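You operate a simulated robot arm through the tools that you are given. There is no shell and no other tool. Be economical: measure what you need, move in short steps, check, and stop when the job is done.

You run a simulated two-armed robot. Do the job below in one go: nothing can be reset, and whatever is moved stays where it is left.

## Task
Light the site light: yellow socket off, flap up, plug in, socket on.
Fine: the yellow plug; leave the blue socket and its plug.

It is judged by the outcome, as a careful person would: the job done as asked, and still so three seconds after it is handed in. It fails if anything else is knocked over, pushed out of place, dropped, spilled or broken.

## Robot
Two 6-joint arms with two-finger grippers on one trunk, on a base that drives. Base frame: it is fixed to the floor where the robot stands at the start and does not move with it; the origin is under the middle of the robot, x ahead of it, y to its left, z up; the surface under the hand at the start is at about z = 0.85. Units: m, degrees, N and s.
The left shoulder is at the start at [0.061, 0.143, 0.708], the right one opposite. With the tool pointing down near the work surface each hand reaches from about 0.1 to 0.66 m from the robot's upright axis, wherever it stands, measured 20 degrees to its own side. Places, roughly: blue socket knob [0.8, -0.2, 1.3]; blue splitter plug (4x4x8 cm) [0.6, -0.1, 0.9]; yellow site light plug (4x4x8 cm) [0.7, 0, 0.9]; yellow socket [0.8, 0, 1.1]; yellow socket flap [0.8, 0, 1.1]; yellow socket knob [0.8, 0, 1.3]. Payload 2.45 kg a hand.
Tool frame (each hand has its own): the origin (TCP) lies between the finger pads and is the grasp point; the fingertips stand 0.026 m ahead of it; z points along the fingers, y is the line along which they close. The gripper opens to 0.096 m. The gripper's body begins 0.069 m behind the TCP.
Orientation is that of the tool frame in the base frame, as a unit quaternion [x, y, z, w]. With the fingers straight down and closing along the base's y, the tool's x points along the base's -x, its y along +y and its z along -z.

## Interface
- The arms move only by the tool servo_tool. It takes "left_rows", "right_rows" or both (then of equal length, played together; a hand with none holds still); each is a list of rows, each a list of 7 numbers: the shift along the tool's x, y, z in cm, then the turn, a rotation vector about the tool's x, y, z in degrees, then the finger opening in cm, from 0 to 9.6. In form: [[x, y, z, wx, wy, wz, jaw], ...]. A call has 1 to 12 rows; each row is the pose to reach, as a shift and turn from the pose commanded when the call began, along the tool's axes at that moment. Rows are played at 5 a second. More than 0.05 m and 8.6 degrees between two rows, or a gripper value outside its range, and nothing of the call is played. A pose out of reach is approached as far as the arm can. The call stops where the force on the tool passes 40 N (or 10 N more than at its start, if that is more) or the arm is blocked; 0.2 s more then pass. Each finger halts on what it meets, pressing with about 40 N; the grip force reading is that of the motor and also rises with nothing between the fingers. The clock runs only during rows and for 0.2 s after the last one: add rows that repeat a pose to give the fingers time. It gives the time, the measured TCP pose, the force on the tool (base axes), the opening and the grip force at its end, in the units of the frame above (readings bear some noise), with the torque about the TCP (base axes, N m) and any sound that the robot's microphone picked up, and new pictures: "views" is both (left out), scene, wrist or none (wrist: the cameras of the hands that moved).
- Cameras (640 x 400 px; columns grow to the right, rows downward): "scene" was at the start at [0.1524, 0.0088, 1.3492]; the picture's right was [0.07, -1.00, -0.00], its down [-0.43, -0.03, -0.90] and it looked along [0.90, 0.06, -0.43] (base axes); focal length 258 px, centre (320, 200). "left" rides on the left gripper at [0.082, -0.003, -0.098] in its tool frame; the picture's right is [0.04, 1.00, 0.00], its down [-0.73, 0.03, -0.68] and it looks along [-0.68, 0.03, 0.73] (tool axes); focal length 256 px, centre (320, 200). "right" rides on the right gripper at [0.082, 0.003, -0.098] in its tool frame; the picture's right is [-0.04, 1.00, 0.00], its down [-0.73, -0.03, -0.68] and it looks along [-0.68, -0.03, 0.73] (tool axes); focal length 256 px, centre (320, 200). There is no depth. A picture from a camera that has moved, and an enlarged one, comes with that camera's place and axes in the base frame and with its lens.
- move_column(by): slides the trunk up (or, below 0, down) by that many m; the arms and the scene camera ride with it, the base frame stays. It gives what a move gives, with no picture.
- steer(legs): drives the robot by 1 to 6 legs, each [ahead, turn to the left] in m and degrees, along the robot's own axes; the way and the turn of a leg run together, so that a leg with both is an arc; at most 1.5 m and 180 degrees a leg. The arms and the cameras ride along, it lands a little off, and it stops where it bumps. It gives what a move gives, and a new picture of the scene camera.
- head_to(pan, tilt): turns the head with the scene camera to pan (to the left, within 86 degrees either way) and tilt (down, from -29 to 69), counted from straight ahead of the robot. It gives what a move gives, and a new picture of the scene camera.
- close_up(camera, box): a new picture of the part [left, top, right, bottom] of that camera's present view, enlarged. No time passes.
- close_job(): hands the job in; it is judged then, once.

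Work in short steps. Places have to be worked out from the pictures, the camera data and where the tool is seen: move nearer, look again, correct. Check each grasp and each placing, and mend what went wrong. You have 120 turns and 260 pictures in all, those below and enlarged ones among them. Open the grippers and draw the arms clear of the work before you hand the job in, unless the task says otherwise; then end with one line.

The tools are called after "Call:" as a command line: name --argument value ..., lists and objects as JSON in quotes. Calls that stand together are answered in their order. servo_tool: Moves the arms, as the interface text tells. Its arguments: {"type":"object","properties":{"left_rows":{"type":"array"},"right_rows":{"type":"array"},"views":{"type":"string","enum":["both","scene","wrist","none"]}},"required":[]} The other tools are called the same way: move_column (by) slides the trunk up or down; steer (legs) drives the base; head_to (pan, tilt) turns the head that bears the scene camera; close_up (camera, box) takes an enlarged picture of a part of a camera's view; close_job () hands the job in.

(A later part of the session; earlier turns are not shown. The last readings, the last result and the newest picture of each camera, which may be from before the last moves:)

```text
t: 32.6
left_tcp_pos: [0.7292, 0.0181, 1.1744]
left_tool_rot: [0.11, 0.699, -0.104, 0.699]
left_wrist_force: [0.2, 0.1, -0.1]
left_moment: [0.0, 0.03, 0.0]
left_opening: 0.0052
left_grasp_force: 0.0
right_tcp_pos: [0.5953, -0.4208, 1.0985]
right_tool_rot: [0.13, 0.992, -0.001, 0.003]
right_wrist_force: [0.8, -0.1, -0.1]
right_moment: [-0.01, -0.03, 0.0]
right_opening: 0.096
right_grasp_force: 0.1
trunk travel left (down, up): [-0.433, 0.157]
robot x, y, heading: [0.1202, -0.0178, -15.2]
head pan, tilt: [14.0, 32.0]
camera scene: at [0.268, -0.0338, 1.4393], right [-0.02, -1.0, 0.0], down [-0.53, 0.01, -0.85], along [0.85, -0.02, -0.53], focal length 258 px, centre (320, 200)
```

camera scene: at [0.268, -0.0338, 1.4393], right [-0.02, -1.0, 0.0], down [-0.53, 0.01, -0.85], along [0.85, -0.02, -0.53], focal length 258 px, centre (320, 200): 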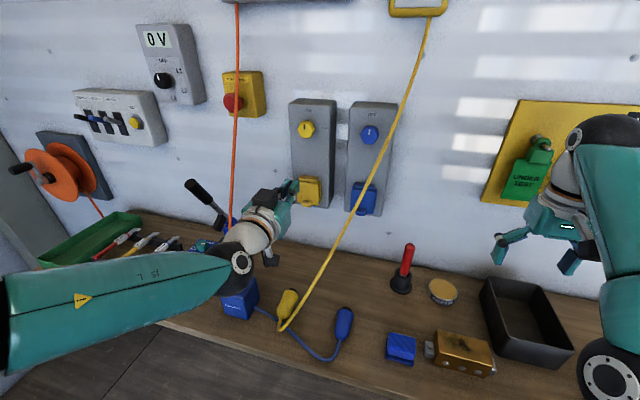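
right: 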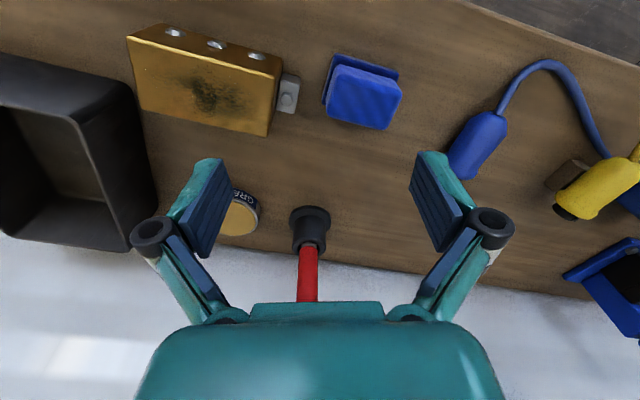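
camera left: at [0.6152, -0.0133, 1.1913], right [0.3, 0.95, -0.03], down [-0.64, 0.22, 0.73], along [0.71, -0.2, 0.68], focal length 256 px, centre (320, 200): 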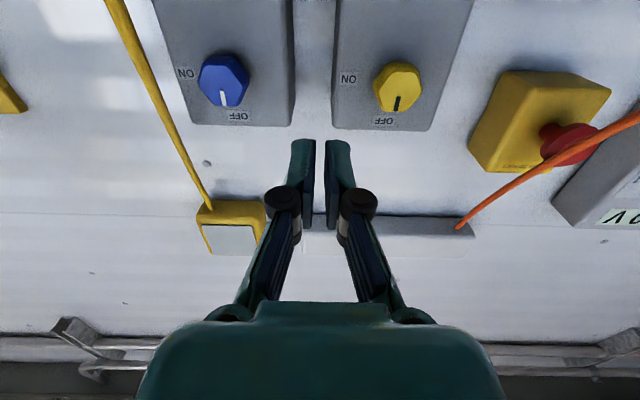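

Everything is clear, so I lower the trunk another 0.1 m and check the wrist view.

Call:
move_column --by -0.1

Call:
servo_tool --left_rows '[[1.5, 0, 1, 0, 0, 0, 0.5], [3, 0, 3, 0, 0, 0, 0.5], [3, 0, 3, 0, 0, 0, 0.5]]'

```text
t: 33.9
left_tcp_pos: [0.728, 0.0181, 1.0738]
left_tool_rot: [0.109, 0.699, -0.104, 0.699]
left_wrist_force: [-0.3, -0.7, -0.2]
left_moment: [-0.02, 0.01, -0.02]
left_opening: 0.0052
left_grasp_force: 0.2
right_tcp_pos: [0.5943, -0.4203, 0.9989]
right_tool_rot: [0.129, 0.992, 0.0, 0.002]
right_wrist_force: [0.2, 0.1, -0.3]
right_moment: [0.01, 0.03, -0.01]
right_opening: 0.096
right_grasp_force: 0.0
trunk travel left (down, up): [-0.333, 0.257]
robot x, y, heading: [0.1226, -0.0175, -15.0]
head pan, tilt: [14.0, 32.0]
```

```text
t: 34.7
left_tcp_pos: [0.7552, 0.0057, 1.0477]
left_tool_rot: [0.107, 0.7, -0.102, 0.698]
left_wrist_force: [0.6, 0.3, -0.1]
left_moment: [0.02, 0.01, -0.01]
left_opening: 0.0049
left_grasp_force: 0.1
left hand out of reach, approached as far as the arm can: row 2, 3
right_tcp_pos: [0.5945, -0.4211, 0.9972]
right_tool_rot: [0.131, 0.991, -0.001, 0.003]
right_wrist_force: [-0.7, 0.5, 0.5]
right_moment: [0.0, 0.02, 0.01]
right_opening: 0.096
right_grasp_force: 0.0
trunk travel left (down, up): [-0.333, 0.257]
robot x, y, heading: [0.1205, -0.0199, -15.4]
head pan, tilt: [14.0, 32.0]
camera scene: at [0.2677, -0.0337, 1.3393], right [-0.02, -1.0, 0.0], down [-0.53, 0.01, -0.85], along [0.85, -0.02, -0.53], focal length 258 px, centre (320, 200)
camera left: at [0.6606, 0.0337, 0.9643], right [0.29, 0.96, -0.03], down [-0.64, 0.22, 0.74], along [0.71, -0.19, 0.68], focal length 256 px, centre (320, 200)
```

scene: 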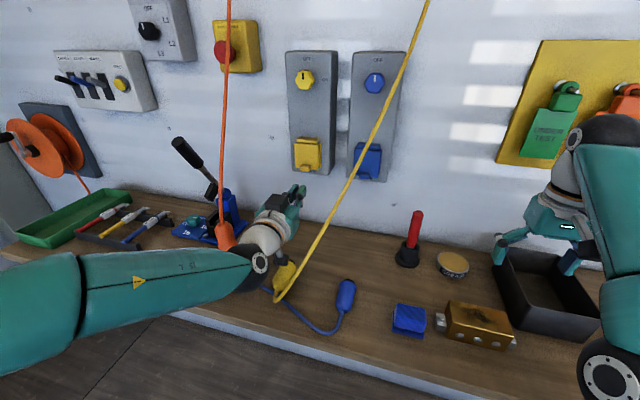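
left: 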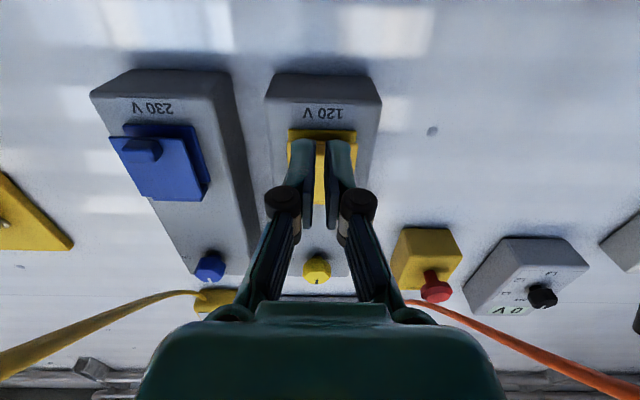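

Fingers are aligned beneath the flap. I advance 7.5 cm below it with the tips stopping just short of the box face.

Call:
servo_tool --left_rows '[[0.4, 0.2, 2, 0, 0, 0, 0.5], [0.6, 0.4, 4, 0, 0, 0, 0.5], [0.6, 0.5, 6, 0, 0, 0, 0.5], [0.6, 0.5, 7.2, 0, 0, 0, 0.5], [0.6, 0.5, 7.2, 0, 0, 0, 0.5]]'

Call:
close_up --camera "scene" --box '[270, 120, 350, 220]'

```text
t: 35.9
left_tcp_pos: [0.8223, -0.016, 1.0483]
left_tool_rot: [0.106, 0.701, -0.099, 0.698]
left_wrist_force: [0.0, 0.6, 0.2]
left_moment: [0.02, 0.01, 0.02]
left_opening: 0.0048
left_grasp_force: 0.0
left hand out of reach, approached as far as the arm can: row 1, 2, 3, 4, 5
right_tcp_pos: [0.5955, -0.4202, 0.9981]
right_tool_rot: [0.129, 0.992, 0.0, 0.003]
right_wrist_force: [-0.3, -0.5, 0.5]
right_moment: [-0.01, 0.05, 0.02]
right_opening: 0.0958
right_grasp_force: 0.0
trunk travel left (down, up): [-0.333, 0.257]
robot x, y, heading: [0.1223, -0.0206, -15.1]
head pan, tilt: [14.0, 32.0]
camera scene: at [0.2679, -0.0338, 1.3393], right [-0.02, -1.0, 0.0], down [-0.53, 0.01, -0.85], along [0.85, -0.02, -0.53], focal length 258 px, centre (320, 200)
camera left: at [0.7281, 0.0105, 0.9655], right [0.29, 0.96, -0.03], down [-0.64, 0.22, 0.74], along [0.71, -0.19, 0.67], focal length 256 px, centre (320, 200)
```

scene: 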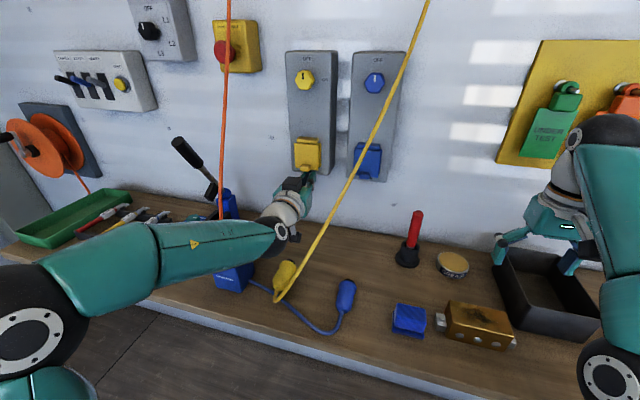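
left: 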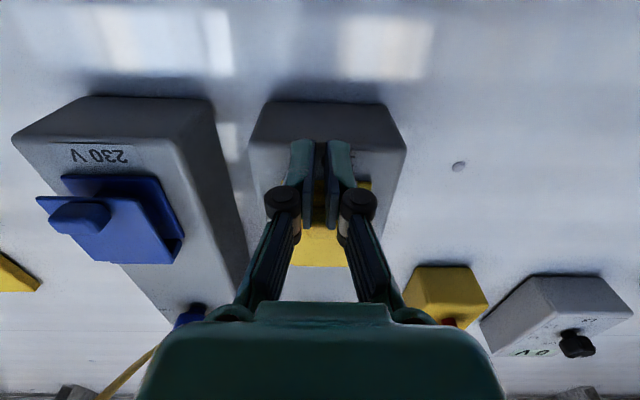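

```text
4.00 times, centred on (310, 170) of scene
camera zoom: at [0.2679, -0.0338, 1.3393], right [-0.02, -1.0, 0.0], down [-0.53, 0.01, -0.85], along [0.85, -0.02, -0.53], focal length 1033 px, centre (360, 320)
```

zoom: 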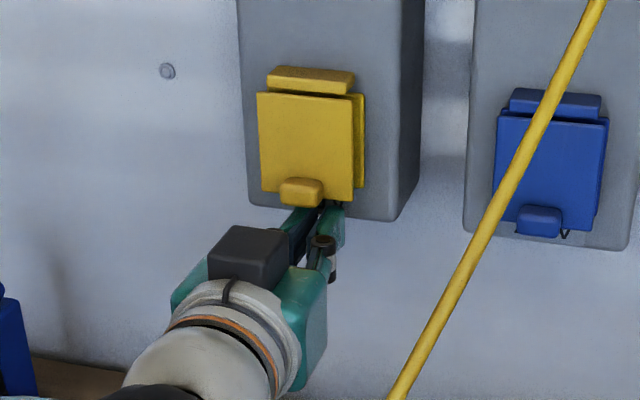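

The fingertips are under the flap. I shift 0.6 cm left and raise in 1.5–2 cm steps to swing it up.

Call:
servo_tool --left_rows '[[0, 0.6, 0, 0, 0, 0, 0.5], [-1.5, 0.6, 0, 0, 0, 0, 0.5], [-3, 0.6, 0, 0, 0, 0, 0.5], [-4.5, 0.6, 0, 0, 0, 0, 0.5], [-6, 0.6, 0, 0, 0, 0, 0.5], [-6, 0.6, 0, 0, 0, 0, 0.5]]'

Call:
close_up --camera "scene" --box '[270, 100, 350, 200]'

```text
t: 36.7
left_tcp_pos: [0.8236, -0.0153, 1.0581]
left_tool_rot: [0.114, 0.711, -0.105, 0.686]
left_wrist_force: [-1.2, 3.2, -6.3]
left_moment: [-0.05, -0.06, 0.02]
left_opening: 0.006
left_grasp_force: 23.9
left hand out of reach, approached as far as the arm can: row 1
right_tcp_pos: [0.5946, -0.4208, 0.9984]
right_tool_rot: [0.13, 0.991, 0.0, 0.002]
right_wrist_force: [0.8, -0.4, 0.0]
right_moment: [-0.01, -0.03, 0.01]
right_opening: 0.0959
right_grasp_force: 0.0
trunk travel left (down, up): [-0.333, 0.257]
robot x, y, heading: [0.1186, -0.0151, -15.2]
head pan, tilt: [14.0, 32.0]
stopped in row 3 (left hand): the force on the tool passed its limit at 49 N (the readings are from after the stop); the commanded pose is now the measured one
camera scene: at [0.2678, -0.0337, 1.3394], right [-0.02, -1.0, 0.0], down [-0.53, 0.01, -0.85], along [0.85, -0.02, -0.53], focal length 258 px, centre (320, 200)
camera left: at [0.7274, 0.0148, 0.9791], right [0.3, 0.95, -0.03], down [-0.61, 0.22, 0.76], along [0.73, -0.21, 0.65], focal length 256 px, centre (320, 200)
```

scene: 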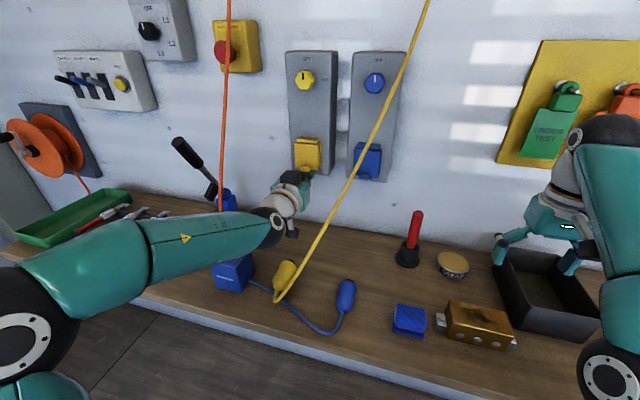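
left: 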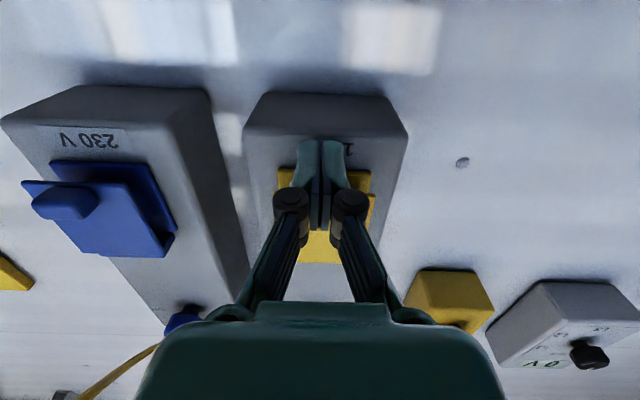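

```text
4.00 times, centred on (310, 150) of scene
camera zoom: at [0.2678, -0.0337, 1.3394], right [-0.02, -1.0, 0.0], down [-0.53, 0.01, -0.85], along [0.85, -0.02, -0.53], focal length 1033 px, centre (360, 400)
```

zoom: 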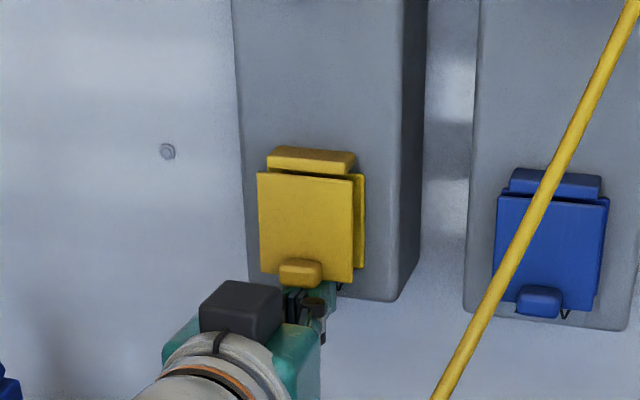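

The upward push was blocked with the tips likely under the fixed rim behind the flap. I lower, draw back about 1.3 cm so only the tab is above the tips, pitch the fingers up a bit, and push again.

Call:
servo_tool --left_rows '[[0.8, 0, -0.6, 0, -3, 0, 0.5], [0.8, 0, -1.3, 0, -8, 0, 0.5], [0.3, 0, -1.3, 0, -10, 0, 0.5], [-0.7, 0, -1.3, 0, -10, 0, 0.5], [-1.7, 0, -1.3, 0, -10, 0, 0.5], [-2.7, 0, -1.3, 0, -10, 0, 0.5], [-3.7, 0, -1.3, 0, -10, 0, 0.5], [-3.7, 0, -1.3, 0, -10, 0, 0.5]]'

Call:
close_up --camera "scene" --box '[270, 100, 350, 200]'

```text
t: 37.5
left_tcp_pos: [0.8006, -0.0373, 1.0601]
left_tool_rot: [0.1, 0.674, -0.106, 0.724]
left_wrist_force: [-3.8, 1.8, -7.7]
left_moment: [-0.05, 0.06, 0.02]
left_opening: 0.0061
left_grasp_force: 0.4
left hand out of reach, approached as far as the arm can: row 1, 2, 3
right_tcp_pos: [0.5941, -0.4201, 0.9998]
right_tool_rot: [0.13, 0.992, 0.0, 0.003]
right_wrist_force: [-0.4, 0.2, 1.2]
right_moment: [-0.02, -0.02, 0.0]
right_opening: 0.0959
right_grasp_force: 0.0
trunk travel left (down, up): [-0.333, 0.257]
robot x, y, heading: [0.1227, -0.0164, -14.9]
head pan, tilt: [14.0, 32.0]
stopped in row 3 (left hand): the force on the tool passed its limit at 47 N (the readings are from after the stop); the commanded pose is now the measured one
camera scene: at [0.2672, -0.0336, 1.3397], right [-0.02, -1.0, 0.0], down [-0.53, 0.01, -0.85], along [0.85, -0.02, -0.53], focal length 258 px, centre (320, 200)
camera left: at [0.7128, -0.0118, 0.9713], right [0.29, 0.96, -0.04], down [-0.69, 0.24, 0.68], along [0.66, -0.17, 0.73], focal length 256 px, centre (320, 200)
```

scene: 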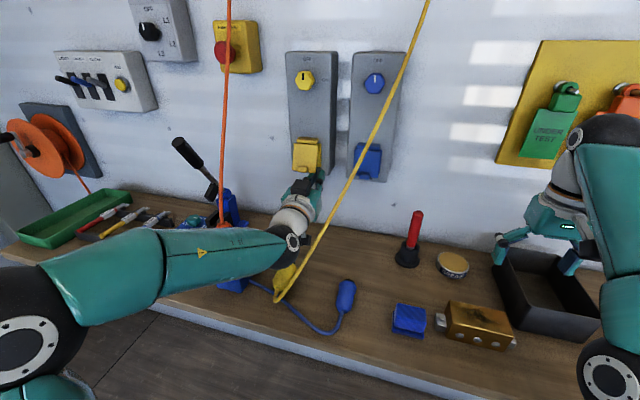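
left: 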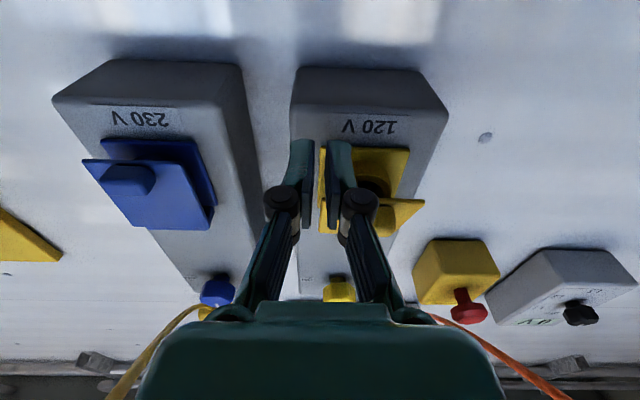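

```text
4.00 times, centred on (310, 150) of scene
camera zoom: at [0.2672, -0.0336, 1.3397], right [-0.02, -1.0, 0.0], down [-0.53, 0.01, -0.85], along [0.85, -0.02, -0.53], focal length 1033 px, centre (360, 400)
```

zoom: 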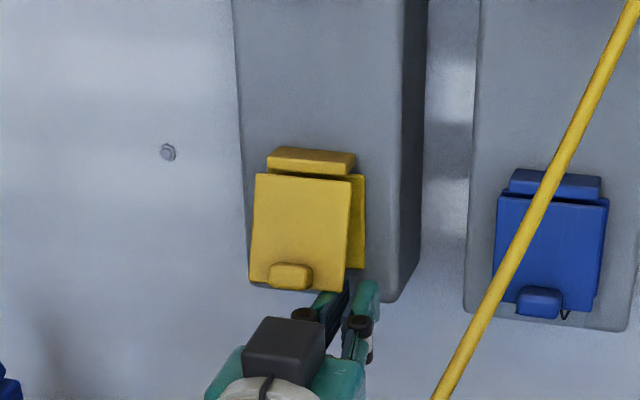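

The flap is now ajar with the left finger behind its right part, so drawing back and up should open it. I follow its arc: out, then up, shifting left toward its middle.

Call:
servo_tool --left_rows '[[0, 0, -0.8, 0, 0, 0, 0.5], [-0.6, 0.3, -1.4, 0, 0, 0, 0.5], [-1.6, 0.6, -1.8, 0, 0, 0, 0.5], [-2.8, 1, -2, 0, 0, 0, 0.5], [-4, 1.4, -2, 0, 0, 0, 0.5], [-5.2, 1.8, -1.8, 0, 0, 0, 0.5], [-5.2, 1.8, -1.8, 0, 0, 0, 0.5]]'

Call:
close_up --camera "scene" --box '[270, 100, 350, 200]'

```text
t: 39.0
left_tcp_pos: [0.7859, -0.0133, 1.1132]
left_tool_rot: [0.1, 0.672, -0.107, 0.726]
left_wrist_force: [-0.3, -0.2, -0.3]
left_moment: [0.01, 0.01, 0.05]
left_opening: 0.0051
left_grasp_force: 0.1
right_tcp_pos: [0.594, -0.4204, 0.9973]
right_tool_rot: [0.129, 0.992, -0.001, 0.003]
right_wrist_force: [0.3, -0.2, -0.3]
right_moment: [0.0, 0.0, 0.03]
right_opening: 0.0963
right_grasp_force: 0.0
trunk travel left (down, up): [-0.333, 0.257]
robot x, y, heading: [0.119, -0.0174, -15.0]
head pan, tilt: [14.0, 32.0]
camera scene: at [0.2679, -0.0337, 1.3393], right [-0.02, -1.0, 0.0], down [-0.53, 0.01, -0.85], along [0.85, -0.02, -0.53], focal length 258 px, centre (320, 200)
camera left: at [0.6984, 0.0111, 1.0233], right [0.29, 0.96, -0.04], down [-0.69, 0.24, 0.68], along [0.66, -0.17, 0.73], focal length 256 px, centre (320, 200)
```

scene: 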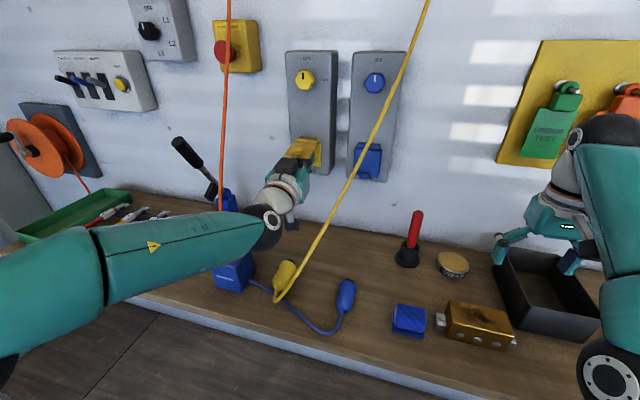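
left: 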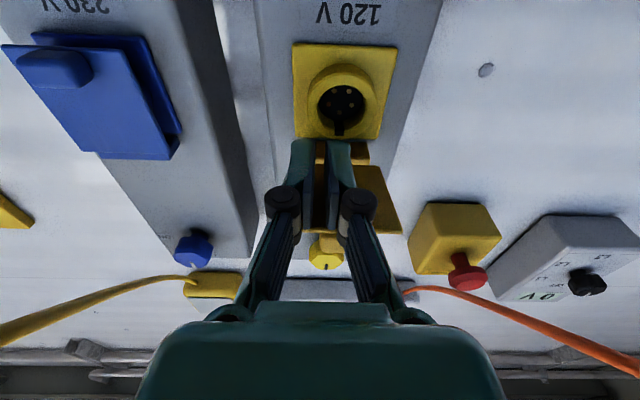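

```text
4.00 times, centred on (310, 150) of scene
camera zoom: at [0.2679, -0.0337, 1.3393], right [-0.02, -1.0, 0.0], down [-0.53, 0.01, -0.85], along [0.85, -0.02, -0.53], focal length 1033 px, centre (360, 400)
```

zoom: 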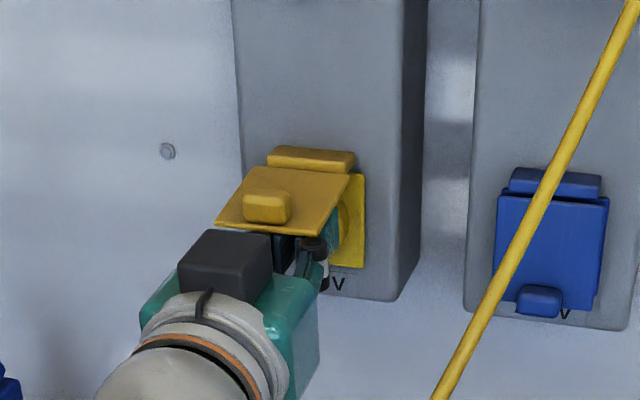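

The flap is up about 70° and the round socket with pin holes is visible. I raise further, then push forward to swing it past vertical.

Call:
servo_tool --left_rows '[[-1.5, 0, 0.2, 0, 0, 0, 0.5], [-3, 0, 0.4, 0, 0, 0, 0.5], [-4.5, 0, 0.6, 0, 0, 0, 0.5], [-6, 0, 0.9, 0, 0, 0, 0.5], [-7, 0, 1.5, 0, 0, 0, 0.5], [-7, 0, 1.5, 0, 0, 0, 0.5]]'

Call:
close_up --camera "scene" --box '[270, 80, 350, 180]'

```text
t: 40.0
left_tcp_pos: [0.7876, -0.014, 1.159]
left_tool_rot: [0.102, 0.679, -0.109, 0.718]
left_wrist_force: [-15.2, 8.9, -8.2]
left_moment: [-0.04, -0.04, 0.11]
left_opening: 0.006
left_grasp_force: 28.2
right_tcp_pos: [0.5928, -0.4202, 1.0005]
right_tool_rot: [0.13, 0.992, 0.0, 0.002]
right_wrist_force: [-0.2, 0.2, -0.2]
right_moment: [0.07, 0.0, -0.02]
right_opening: 0.096
right_grasp_force: 0.0
trunk travel left (down, up): [-0.333, 0.257]
robot x, y, heading: [0.1207, -0.0186, -15.0]
head pan, tilt: [14.0, 32.0]
stopped in row 4 (left hand): the force on the tool passed its limit at 51 N (the readings are from after the stop); the commanded pose is now the measured one
camera scene: at [0.2658, -0.0323, 1.3395], right [-0.02, -1.0, 0.0], down [-0.53, 0.01, -0.85], along [0.85, -0.02, -0.53], focal length 258 px, centre (320, 200)
camera left: at [0.6982, 0.0108, 1.0704], right [0.3, 0.95, -0.04], down [-0.68, 0.24, 0.69], along [0.67, -0.18, 0.72], focal length 256 px, centre (320, 200)
```

scene: 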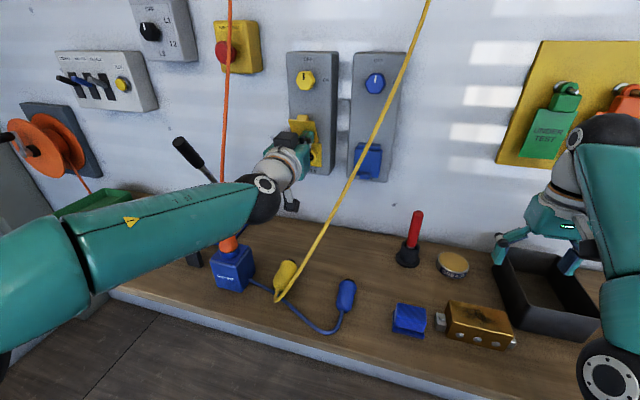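
left: 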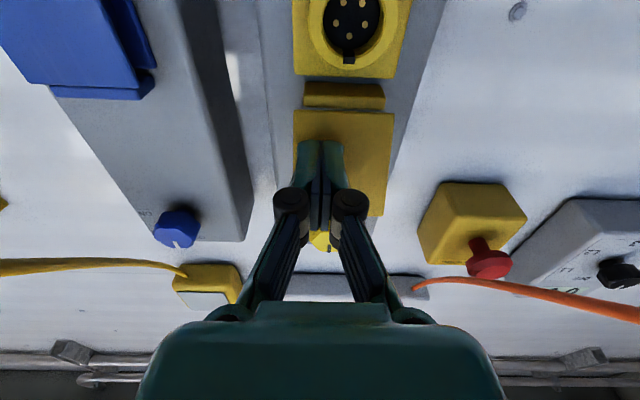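

```text
4.00 times, centred on (310, 130) of scene
camera zoom: at [0.2658, -0.0323, 1.3395], right [-0.02, -1.0, 0.0], down [-0.53, 0.01, -0.85], along [0.85, -0.02, -0.53], focal length 1033 px, centre (360, 480)
```

zoom: 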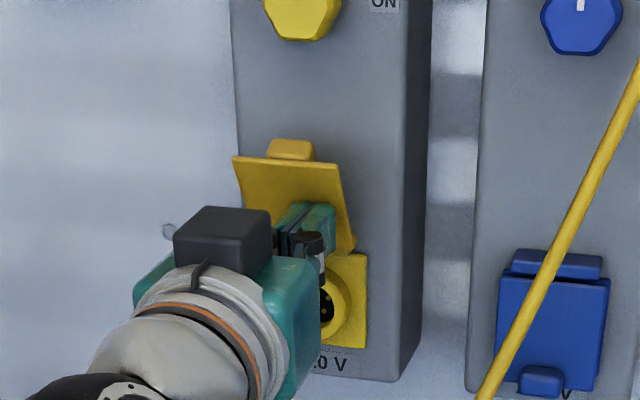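

The flap hit its stop past vertical. I withdraw straight back and see whether it stays up.

Call:
servo_tool --left_rows '[[0.5, 0, -1, 0, 0, 0, 0.5], [0.5, 0, -3, 0, 0, 0, 0.5], [0.5, 0, -5, 0, 0, 0, 0.5], [0.5, 0, -5, 0, 0, 0, 0.5]]'

Call:
close_up --camera "left" --box '[220, 0, 480, 160]'

```text
t: 41.0
left_tcp_pos: [0.7419, -0.0014, 1.1528]
left_tool_rot: [0.103, 0.68, -0.108, 0.718]
left_wrist_force: [0.1, 0.6, -0.1]
left_moment: [-0.05, 0.05, 0.0]
left_opening: 0.005
left_grasp_force: 0.1
right_tcp_pos: [0.5942, -0.42, 0.9986]
right_tool_rot: [0.129, 0.992, 0.0, 0.002]
right_wrist_force: [0.3, 0.5, -0.5]
right_moment: [0.04, 0.01, -0.02]
right_opening: 0.0959
right_grasp_force: 0.0
trunk travel left (down, up): [-0.333, 0.257]
robot x, y, heading: [0.1191, -0.017, -14.7]
head pan, tilt: [14.0, 32.0]
camera scene: at [0.268, -0.0338, 1.3393], right [-0.02, -1.0, 0.0], down [-0.53, 0.01, -0.85], along [0.85, -0.02, -0.53], focal length 258 px, centre (320, 200)
camera left: at [0.6526, 0.0241, 1.0648], right [0.3, 0.95, -0.04], down [-0.68, 0.24, 0.69], along [0.67, -0.18, 0.72], focal length 256 px, centre (320, 200)
```

scene: 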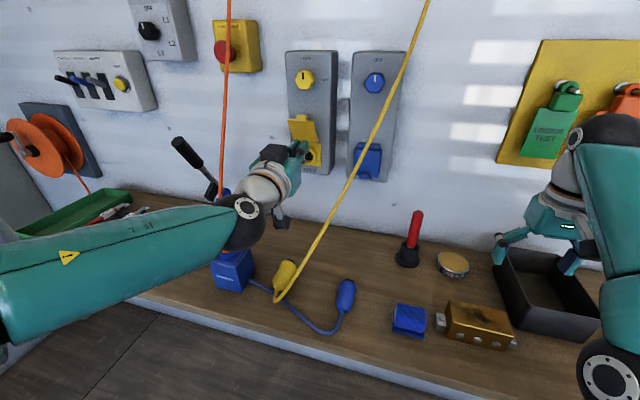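
left: 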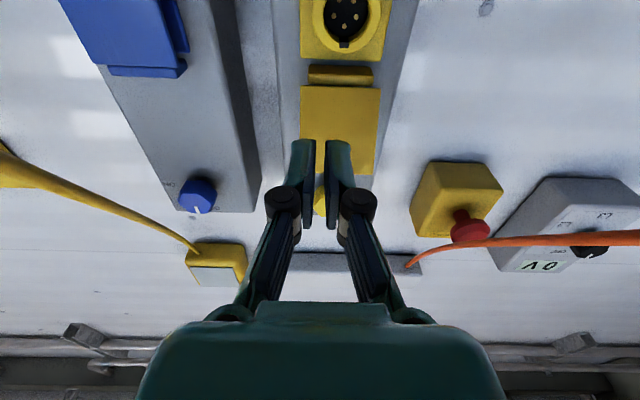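

```text
2.46 times, centred on (350, 80) of left
camera zoom: at [0.6526, 0.0241, 1.0648], right [0.3, 0.95, -0.04], down [-0.68, 0.24, 0.69], along [0.67, -0.18, 0.72], focal length 630 px, centre (246, 495)
```

zoom: 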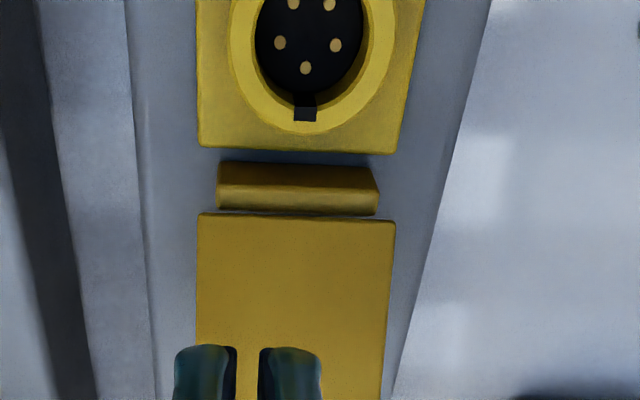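

The flap stays up on its own, and the socket has five pins with its keyway at 12 o'clock. Next I need the plug's roll, so I enlarge it.

Call:
close_up --camera "scene" --box '[255, 245, 315, 305]'

Call:
close_up --camera "scene" --box '[320, 265, 370, 320]'

```text
6.67 times, centred on (285, 275) of scene
camera zoom: at [0.268, -0.0338, 1.3393], right [-0.02, -1.0, 0.0], down [-0.53, 0.01, -0.85], along [0.85, -0.02, -0.53], focal length 1722 px, centre (553, -300)
```

zoom: 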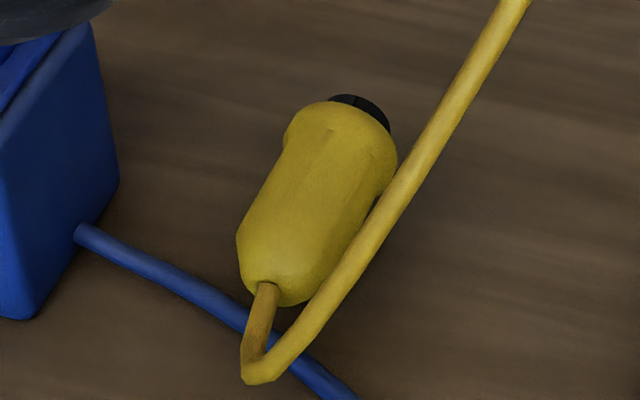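

```text
7.27 times, centred on (345, 292) of scene
camera zoom: at [0.268, -0.0338, 1.3393], right [-0.02, -1.0, 0.0], down [-0.53, 0.01, -0.85], along [0.85, -0.02, -0.53], focal length 1879 px, centre (138, -473)
```

zoom: 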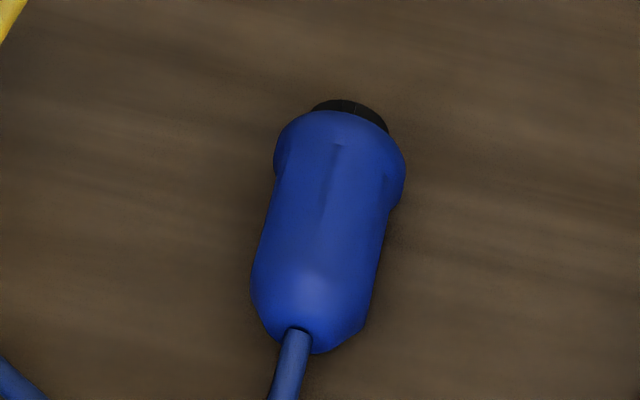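

I enlarge the plug's black nose further to look for its key.

Call:
close_up --camera "scene" --box '[280, 255, 296, 265]'

Call:
close_up --camera "left" --box '[310, 0, 390, 50]'

```text
16.00 times, centred on (288, 260) of scene
camera zoom: at [0.268, -0.0338, 1.3393], right [-0.02, -1.0, 0.0], down [-0.53, 0.01, -0.85], along [0.85, -0.02, -0.53], focal length 4133 px, centre (832, -760)
```

zoom: 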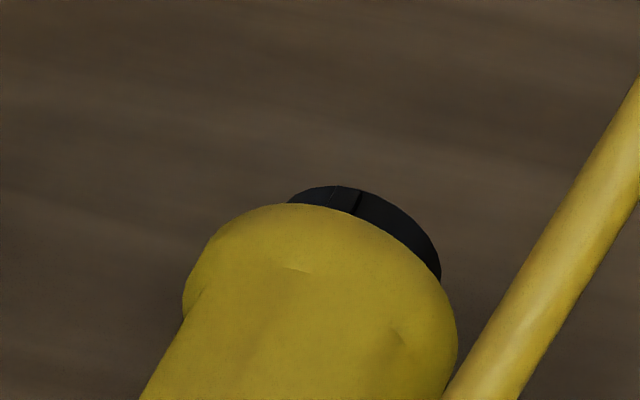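

```text
8.00 times, centred on (350, 25) of left
camera zoom: at [0.6526, 0.0241, 1.0648], right [0.3, 0.95, -0.04], down [-0.68, 0.24, 0.69], along [0.67, -0.18, 0.72], focal length 2048 px, centre (80, 1600)
```

zoom: 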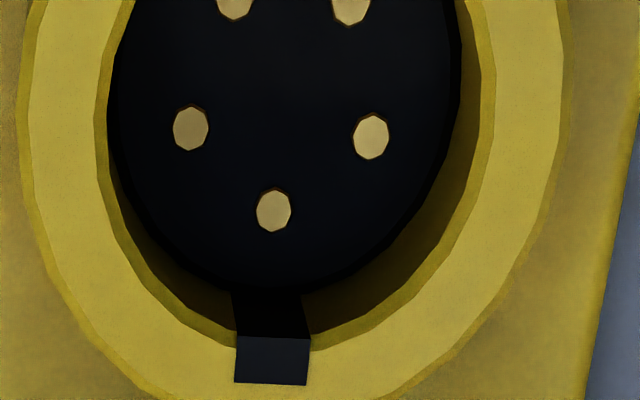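

The plug's nose has its key ridge on top, matching the keyway, and its axis runs along the wall normal (body centre about (0.683, 0.040, 0.87)). I swing the hand to 55° down above the plug.

Call:
servo_tool --left_rows '[[0, 0.2, -2, 0, 7.4, 0, 6.5], [0.8, 0.5, -4, 0, 14.8, 0, 6.5], [2, 0.8, -6, 0, 22.2, 0, 6.5], [3.5, 1.2, -8, 0, 29.6, 0, 6.5], [5, 1.6, -10, 0, 37, 0, 6.5], [6.5, 1.9, -11, 0, 44.4, 0, 6.5], [8, 2.2, -11.4, 0, 51.8, 0, 6.5], [8.6, 2.2, -11.4, 0, 59, 0, 6.5], [8.6, 2.2, -11.4, 0, 59, 0, 6.5]]'

```text
t: 43.0
left_tcp_pos: [0.6439, 0.0513, 1.06]
left_tool_rot: [0.142, 0.945, -0.043, 0.291]
left_wrist_force: [-0.1, 0.5, 0.7]
left_moment: [0.0, 0.02, 0.0]
left_opening: 0.0652
left_grasp_force: 0.1
right_tcp_pos: [0.5934, -0.4204, 1.0003]
right_tool_rot: [0.129, 0.992, -0.001, 0.003]
right_wrist_force: [-0.7, -0.6, 0.1]
right_moment: [-0.03, 0.0, 0.02]
right_opening: 0.0962
right_grasp_force: 0.0
trunk travel left (down, up): [-0.333, 0.257]
robot x, y, heading: [0.1203, -0.0171, -15.2]
head pan, tilt: [14.0, 32.0]
camera scene: at [0.2675, -0.0336, 1.3393], right [-0.02, -1.0, 0.0], down [-0.53, 0.01, -0.85], along [0.85, -0.02, -0.53], focal length 258 px, centre (320, 200)
camera left: at [0.5265, 0.0861, 1.094], right [0.26, 0.96, -0.02], down [0.22, -0.04, 0.97], along [0.94, -0.26, -0.23], focal length 256 px, centre (320, 200)
```

scene: 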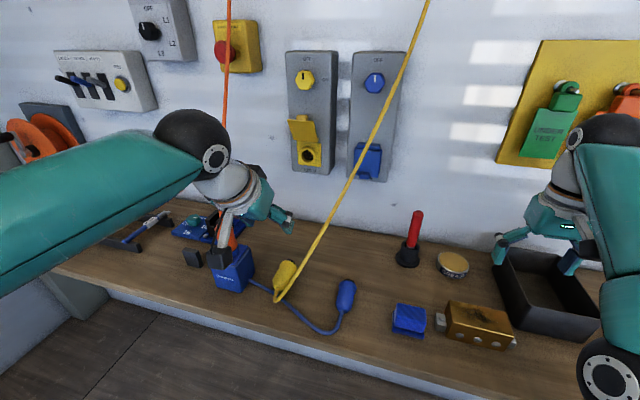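
left: 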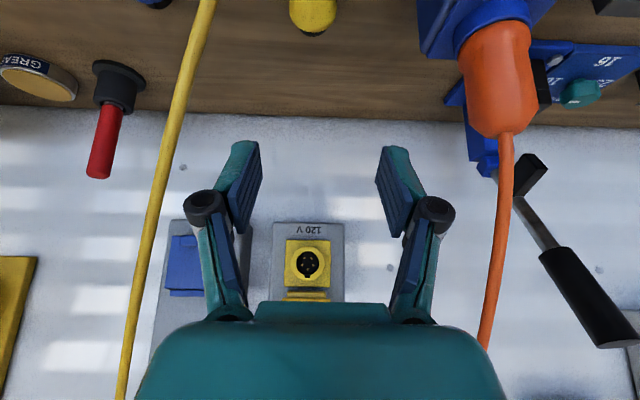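

The pose is reached well. I descend to about 4 cm above the grasp height first and check the alignment.

Call:
servo_tool --left_rows '[[1.7, 0.1, 4.5, 0, 0, 0, 6.5], [3.4, 0.1, 9, 0, 0, 0, 6.5], [5, 0.1, 13.5, 0, 0, 0, 6.5], [5, 0.1, 13.5, 0, 0, 0, 6.5]]'

Call:
close_up --camera "scene" --box '[225, 210, 335, 310]'

```text
t: 44.0
left_tcp_pos: [0.6773, 0.0429, 0.9165]
left_tool_rot: [0.142, 0.945, -0.044, 0.291]
left_wrist_force: [0.5, 0.1, 0.5]
left_moment: [0.0, 0.0, 0.01]
left_opening: 0.0648
left_grasp_force: 0.0
right_tcp_pos: [0.5933, -0.4204, 0.9997]
right_tool_rot: [0.13, 0.992, 0.0, 0.003]
right_wrist_force: [0.2, 0.6, -0.1]
right_moment: [0.0, -0.02, -0.02]
right_opening: 0.0961
right_grasp_force: 0.0
trunk travel left (down, up): [-0.333, 0.257]
robot x, y, heading: [0.1231, -0.0194, -14.9]
head pan, tilt: [14.0, 32.0]
camera scene: at [0.2675, -0.0336, 1.3393], right [-0.02, -1.0, 0.0], down [-0.53, 0.01, -0.85], along [0.85, -0.02, -0.53], focal length 258 px, centre (320, 200)
camera left: at [0.5613, 0.0769, 0.9507], right [0.26, 0.96, -0.02], down [0.22, -0.04, 0.97], along [0.94, -0.26, -0.23], focal length 256 px, centre (320, 200)
```

scene: 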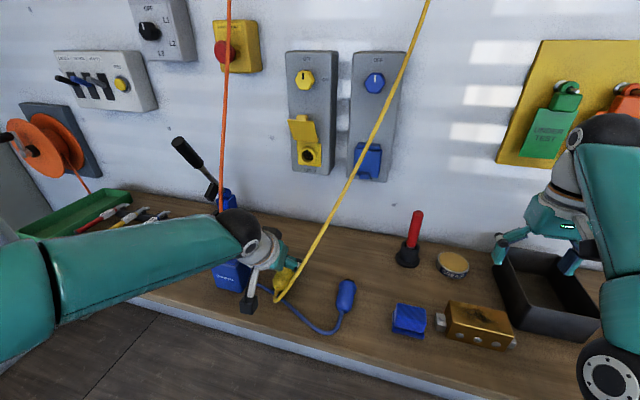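
left: 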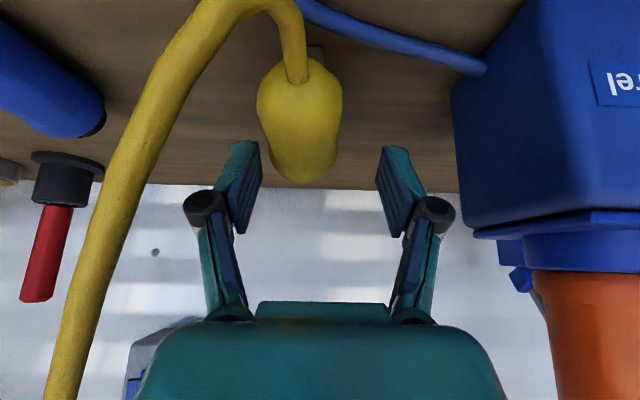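

```text
4.00 times, centred on (280, 260) of scene
camera zoom: at [0.2675, -0.0336, 1.3393], right [-0.02, -1.0, 0.0], down [-0.53, 0.01, -0.85], along [0.85, -0.02, -0.53], focal length 1033 px, centre (480, -40)
```

zoom: 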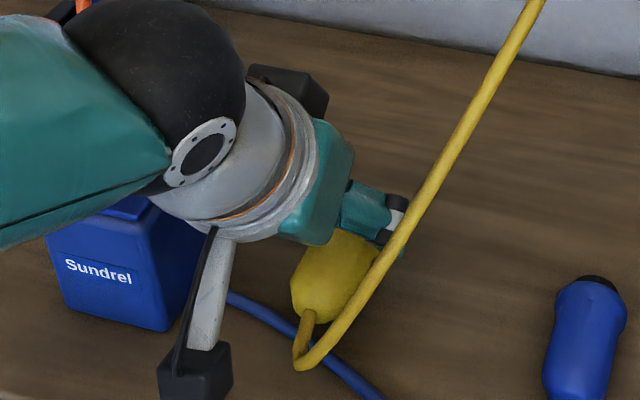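

The plug lies about 0.5 cm right of the jaw centre. I correct that and descend 3.3 cm to the grasp.

Call:
servo_tool --left_rows '[[0, -0.5, 0, 0, 0, 0, 6.5], [0.8, -0.5, 1.5, 0, 0, 0, 6.5], [1.6, -0.5, 2.9, 0, 0, 0, 6.5], [1.6, -0.5, 2.9, 0, 0, 0, 6.5]]'

Call:
close_up --camera "left" --box '[180, 0, 460, 230]'

```text
t: 45.0
left_tcp_pos: [0.6797, 0.0359, 0.885]
left_tool_rot: [0.143, 0.945, -0.044, 0.291]
left_wrist_force: [0.5, 0.0, 0.2]
left_moment: [-0.01, 0.0, 0.0]
left_opening: 0.0649
left_grasp_force: 0.0
right_tcp_pos: [0.5931, -0.4206, 0.9987]
right_tool_rot: [0.128, 0.992, 0.0, 0.003]
right_wrist_force: [-0.8, -0.1, -0.4]
right_moment: [0.0, -0.02, 0.03]
right_opening: 0.096
right_grasp_force: 0.1
trunk travel left (down, up): [-0.333, 0.257]
robot x, y, heading: [0.1209, -0.0155, -15.1]
head pan, tilt: [14.0, 32.0]
camera scene: at [0.2677, -0.0337, 1.3393], right [-0.02, -1.0, 0.0], down [-0.53, 0.01, -0.85], along [0.85, -0.02, -0.53], focal length 258 px, centre (320, 200)
camera left: at [0.5625, 0.0705, 0.919], right [0.26, 0.96, -0.02], down [0.22, -0.04, 0.97], along [0.94, -0.26, -0.23], focal length 256 px, centre (320, 200)
```

scene: 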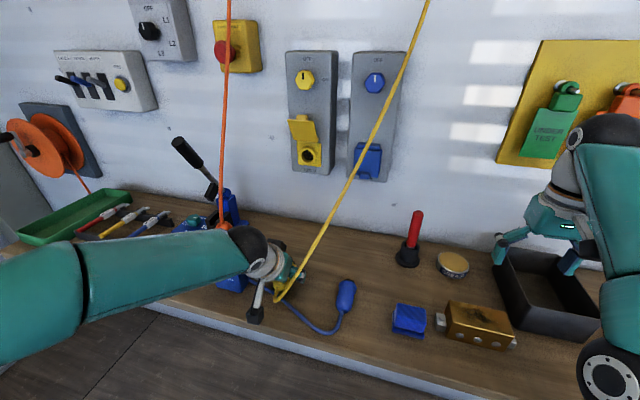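
left: 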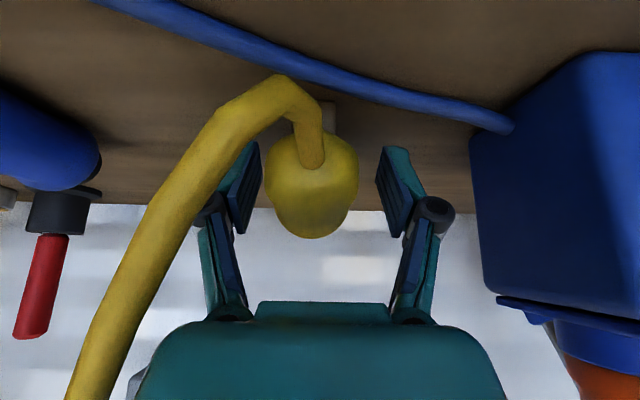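

```text
1.74 times, centred on (320, 115) of left
camera zoom: at [0.5625, 0.0705, 0.919], right [0.26, 0.96, -0.02], down [0.22, -0.04, 0.97], along [0.94, -0.26, -0.23], focal length 445 px, centre (320, 348)
```

zoom: 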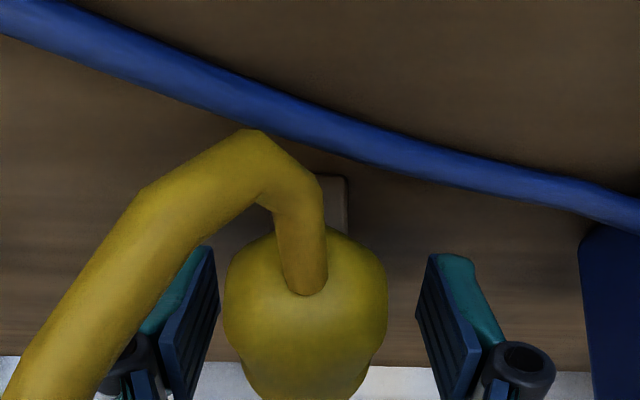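

The plug is between the pads and roughly centred, so I close on it.

Call:
servo_tool --left_rows '[[0, -0.1, 0, 0, 0, 0, 5], [0, -0.1, 0, 0, 0, 0, 3], [0, -0.1, 0, 0, 0, 0, 3], [0, -0.1, 0, 0, 0, 0, 3]]' --views "wrist"

```text
t: 46.0
left_tcp_pos: [0.6786, 0.0353, 0.8862]
left_tool_rot: [0.143, 0.945, -0.043, 0.291]
left_wrist_force: [-0.7, -0.8, 0.9]
left_moment: [0.05, -0.03, 0.02]
left_opening: 0.0341
left_grasp_force: 39.6
right_tcp_pos: [0.5946, -0.4198, 0.9983]
right_tool_rot: [0.129, 0.992, -0.001, 0.003]
right_wrist_force: [-0.6, -0.4, -0.7]
right_moment: [0.02, 0.01, -0.01]
right_opening: 0.096
right_grasp_force: 0.0
trunk travel left (down, up): [-0.333, 0.257]
robot x, y, heading: [0.1212, -0.0177, -15.2]
head pan, tilt: [14.0, 32.0]
camera left: at [0.5619, 0.0699, 0.9199], right [0.26, 0.96, -0.02], down [0.22, -0.04, 0.97], along [0.94, -0.26, -0.23], focal length 256 px, centre (320, 200)
```

left: 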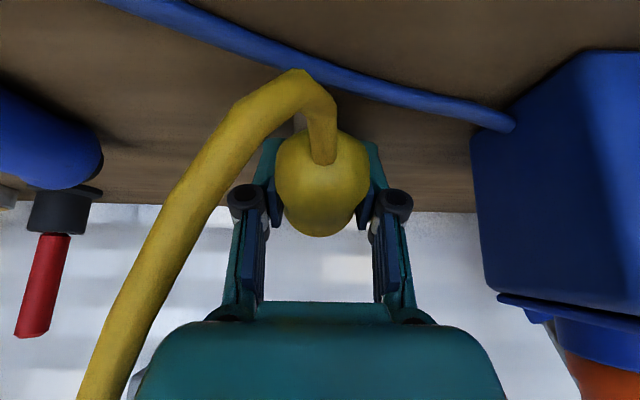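

The plug is held at 3.4 cm with 40 N. I lift it with the arm first by 5 cm and check.

Call:
servo_tool --left_rows '[[-1.4, 0, -2.1, 0, 0, 0, 3], [-2.8, 0, -4.1, 0, 0, 0, 3], [-2.8, 0, -4.1, 0, 0, 0, 3]]'

Call:
close_up --camera "scene" --box '[235, 200, 335, 300]'

```text
t: 46.8
left_tcp_pos: [0.6793, 0.0364, 0.9347]
left_tool_rot: [0.143, 0.945, -0.044, 0.291]
left_wrist_force: [-0.6, 0.2, -1.2]
left_moment: [0.0, -0.03, 0.0]
left_opening: 0.0341
left_grasp_force: 39.9
right_tcp_pos: [0.5939, -0.4207, 0.999]
right_tool_rot: [0.129, 0.992, 0.0, 0.001]
right_wrist_force: [-0.5, 0.3, 0.2]
right_moment: [-0.02, 0.0, 0.0]
right_opening: 0.096
right_grasp_force: 0.0
trunk travel left (down, up): [-0.333, 0.257]
robot x, y, heading: [0.1214, -0.0171, -15.2]
head pan, tilt: [14.0, 32.0]
camera scene: at [0.2679, -0.0337, 1.3393], right [-0.02, -1.0, 0.0], down [-0.53, 0.01, -0.85], along [0.85, -0.02, -0.53], focal length 258 px, centre (320, 200)
camera left: at [0.562, 0.0701, 0.9694], right [0.26, 0.96, -0.02], down [0.22, -0.04, 0.97], along [0.94, -0.26, -0.23], focal length 256 px, centre (320, 200)
```

scene: 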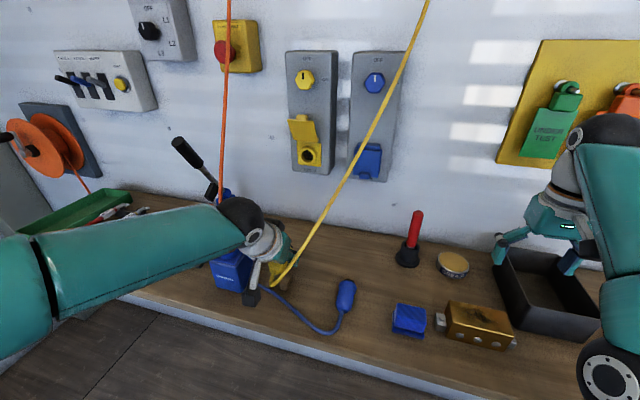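
left: 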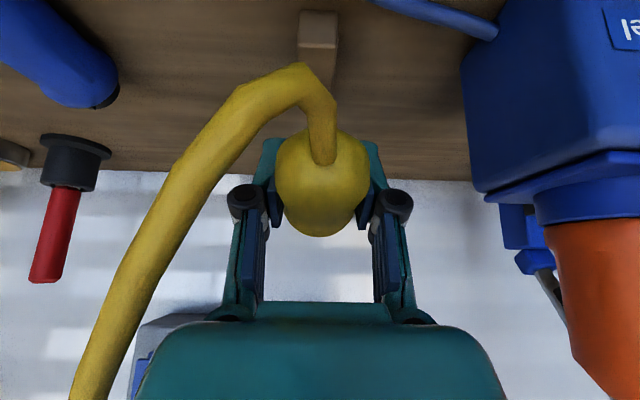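

```text
4.00 times, centred on (285, 250) of scene
camera zoom: at [0.2679, -0.0337, 1.3393], right [-0.02, -1.0, 0.0], down [-0.53, 0.01, -0.85], along [0.85, -0.02, -0.53], focal length 1033 px, centre (460, 0)
```

zoom: 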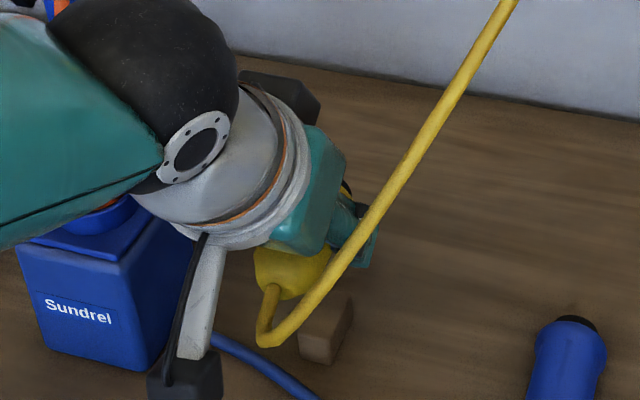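

The plug is lifted cleanly off its wooden chock. I raise the trunk 0.15 m, bringing the plug near socket height while still about 10 cm from it, and turn the right hand so its camera can watch from the side.

Call:
move_column --by 0.15

Call:
servo_tool --right_rows '[[0, 0, 0, -8.2, 0, 0, 9.6], [0, 0, 0, -16.4, 0, 0, 8], [0, 0, 0, -24.6, 0, 0, 6], [0, 0, 0, -32.8, 0, 0, 4], [0, 0, 0, -41, 0, 0, 2], [0, 0, 0, -49.2, 0, 0, 1], [0, 0, 0, -57.4, 0, 0, 1], [0, 0, 0, -65.6, 0, 0, 1], [0, 0, 0, -73.8, 0, 0, 1], [0, 0, 0, -82, 0, 0, 1], [0, 0, 0, -90, 0, 0, 1], [0, 0, 0, -90, 0, 0, 1]]'

```text
t: 48.6
left_tcp_pos: [0.6796, 0.0353, 1.0848]
left_tool_rot: [0.143, 0.945, -0.043, 0.291]
left_wrist_force: [0.1, -0.6, -1.3]
left_moment: [0.02, -0.04, -0.01]
left_opening: 0.034
left_grasp_force: 40.6
right_tcp_pos: [0.5943, -0.4202, 1.1473]
right_tool_rot: [0.129, 0.992, 0.0, 0.002]
right_wrist_force: [-0.2, -0.5, 0.2]
right_moment: [0.02, -0.01, 0.0]
right_opening: 0.096
right_grasp_force: 0.0
trunk travel left (down, up): [-0.483, 0.107]
robot x, y, heading: [0.1183, -0.0223, -15.1]
head pan, tilt: [14.0, 32.0]
```

```text
t: 51.2
left_tcp_pos: [0.6786, 0.0366, 1.0853]
left_tool_rot: [0.143, 0.945, -0.044, 0.291]
left_wrist_force: [0.9, -0.3, -1.3]
left_moment: [0.02, 0.03, -0.01]
left_opening: 0.0341
left_grasp_force: 40.1
right_tcp_pos: [0.5941, -0.4209, 1.1492]
right_tool_rot: [0.09, 0.701, 0.701, 0.094]
right_wrist_force: [0.4, 0.7, -0.2]
right_moment: [-0.02, -0.03, 0.01]
right_opening: 0.0099
right_grasp_force: 0.0
right hand out of reach, approached as far as the arm can: row 1, 2, 3, 4, 5
trunk travel left (down, up): [-0.483, 0.107]
robot x, y, heading: [0.1187, -0.0164, -15.1]
head pan, tilt: [14.0, 32.0]
camera scene: at [0.2678, -0.0335, 1.4893], right [-0.02, -1.0, 0.0], down [-0.53, 0.01, -0.85], along [0.85, -0.02, -0.53], focal length 258 px, centre (320, 200)
camera right: at [0.4905, -0.4945, 1.152], right [0.03, -0.01, 1.0], down [0.53, -0.84, -0.03], along [0.84, 0.54, -0.02], focal length 256 px, centre (320, 200)
```

scene: 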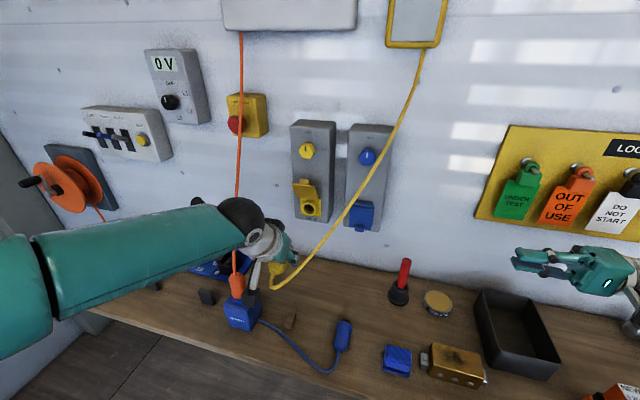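
right: 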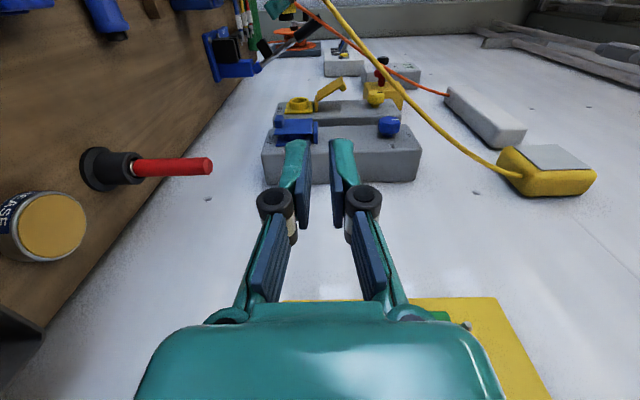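

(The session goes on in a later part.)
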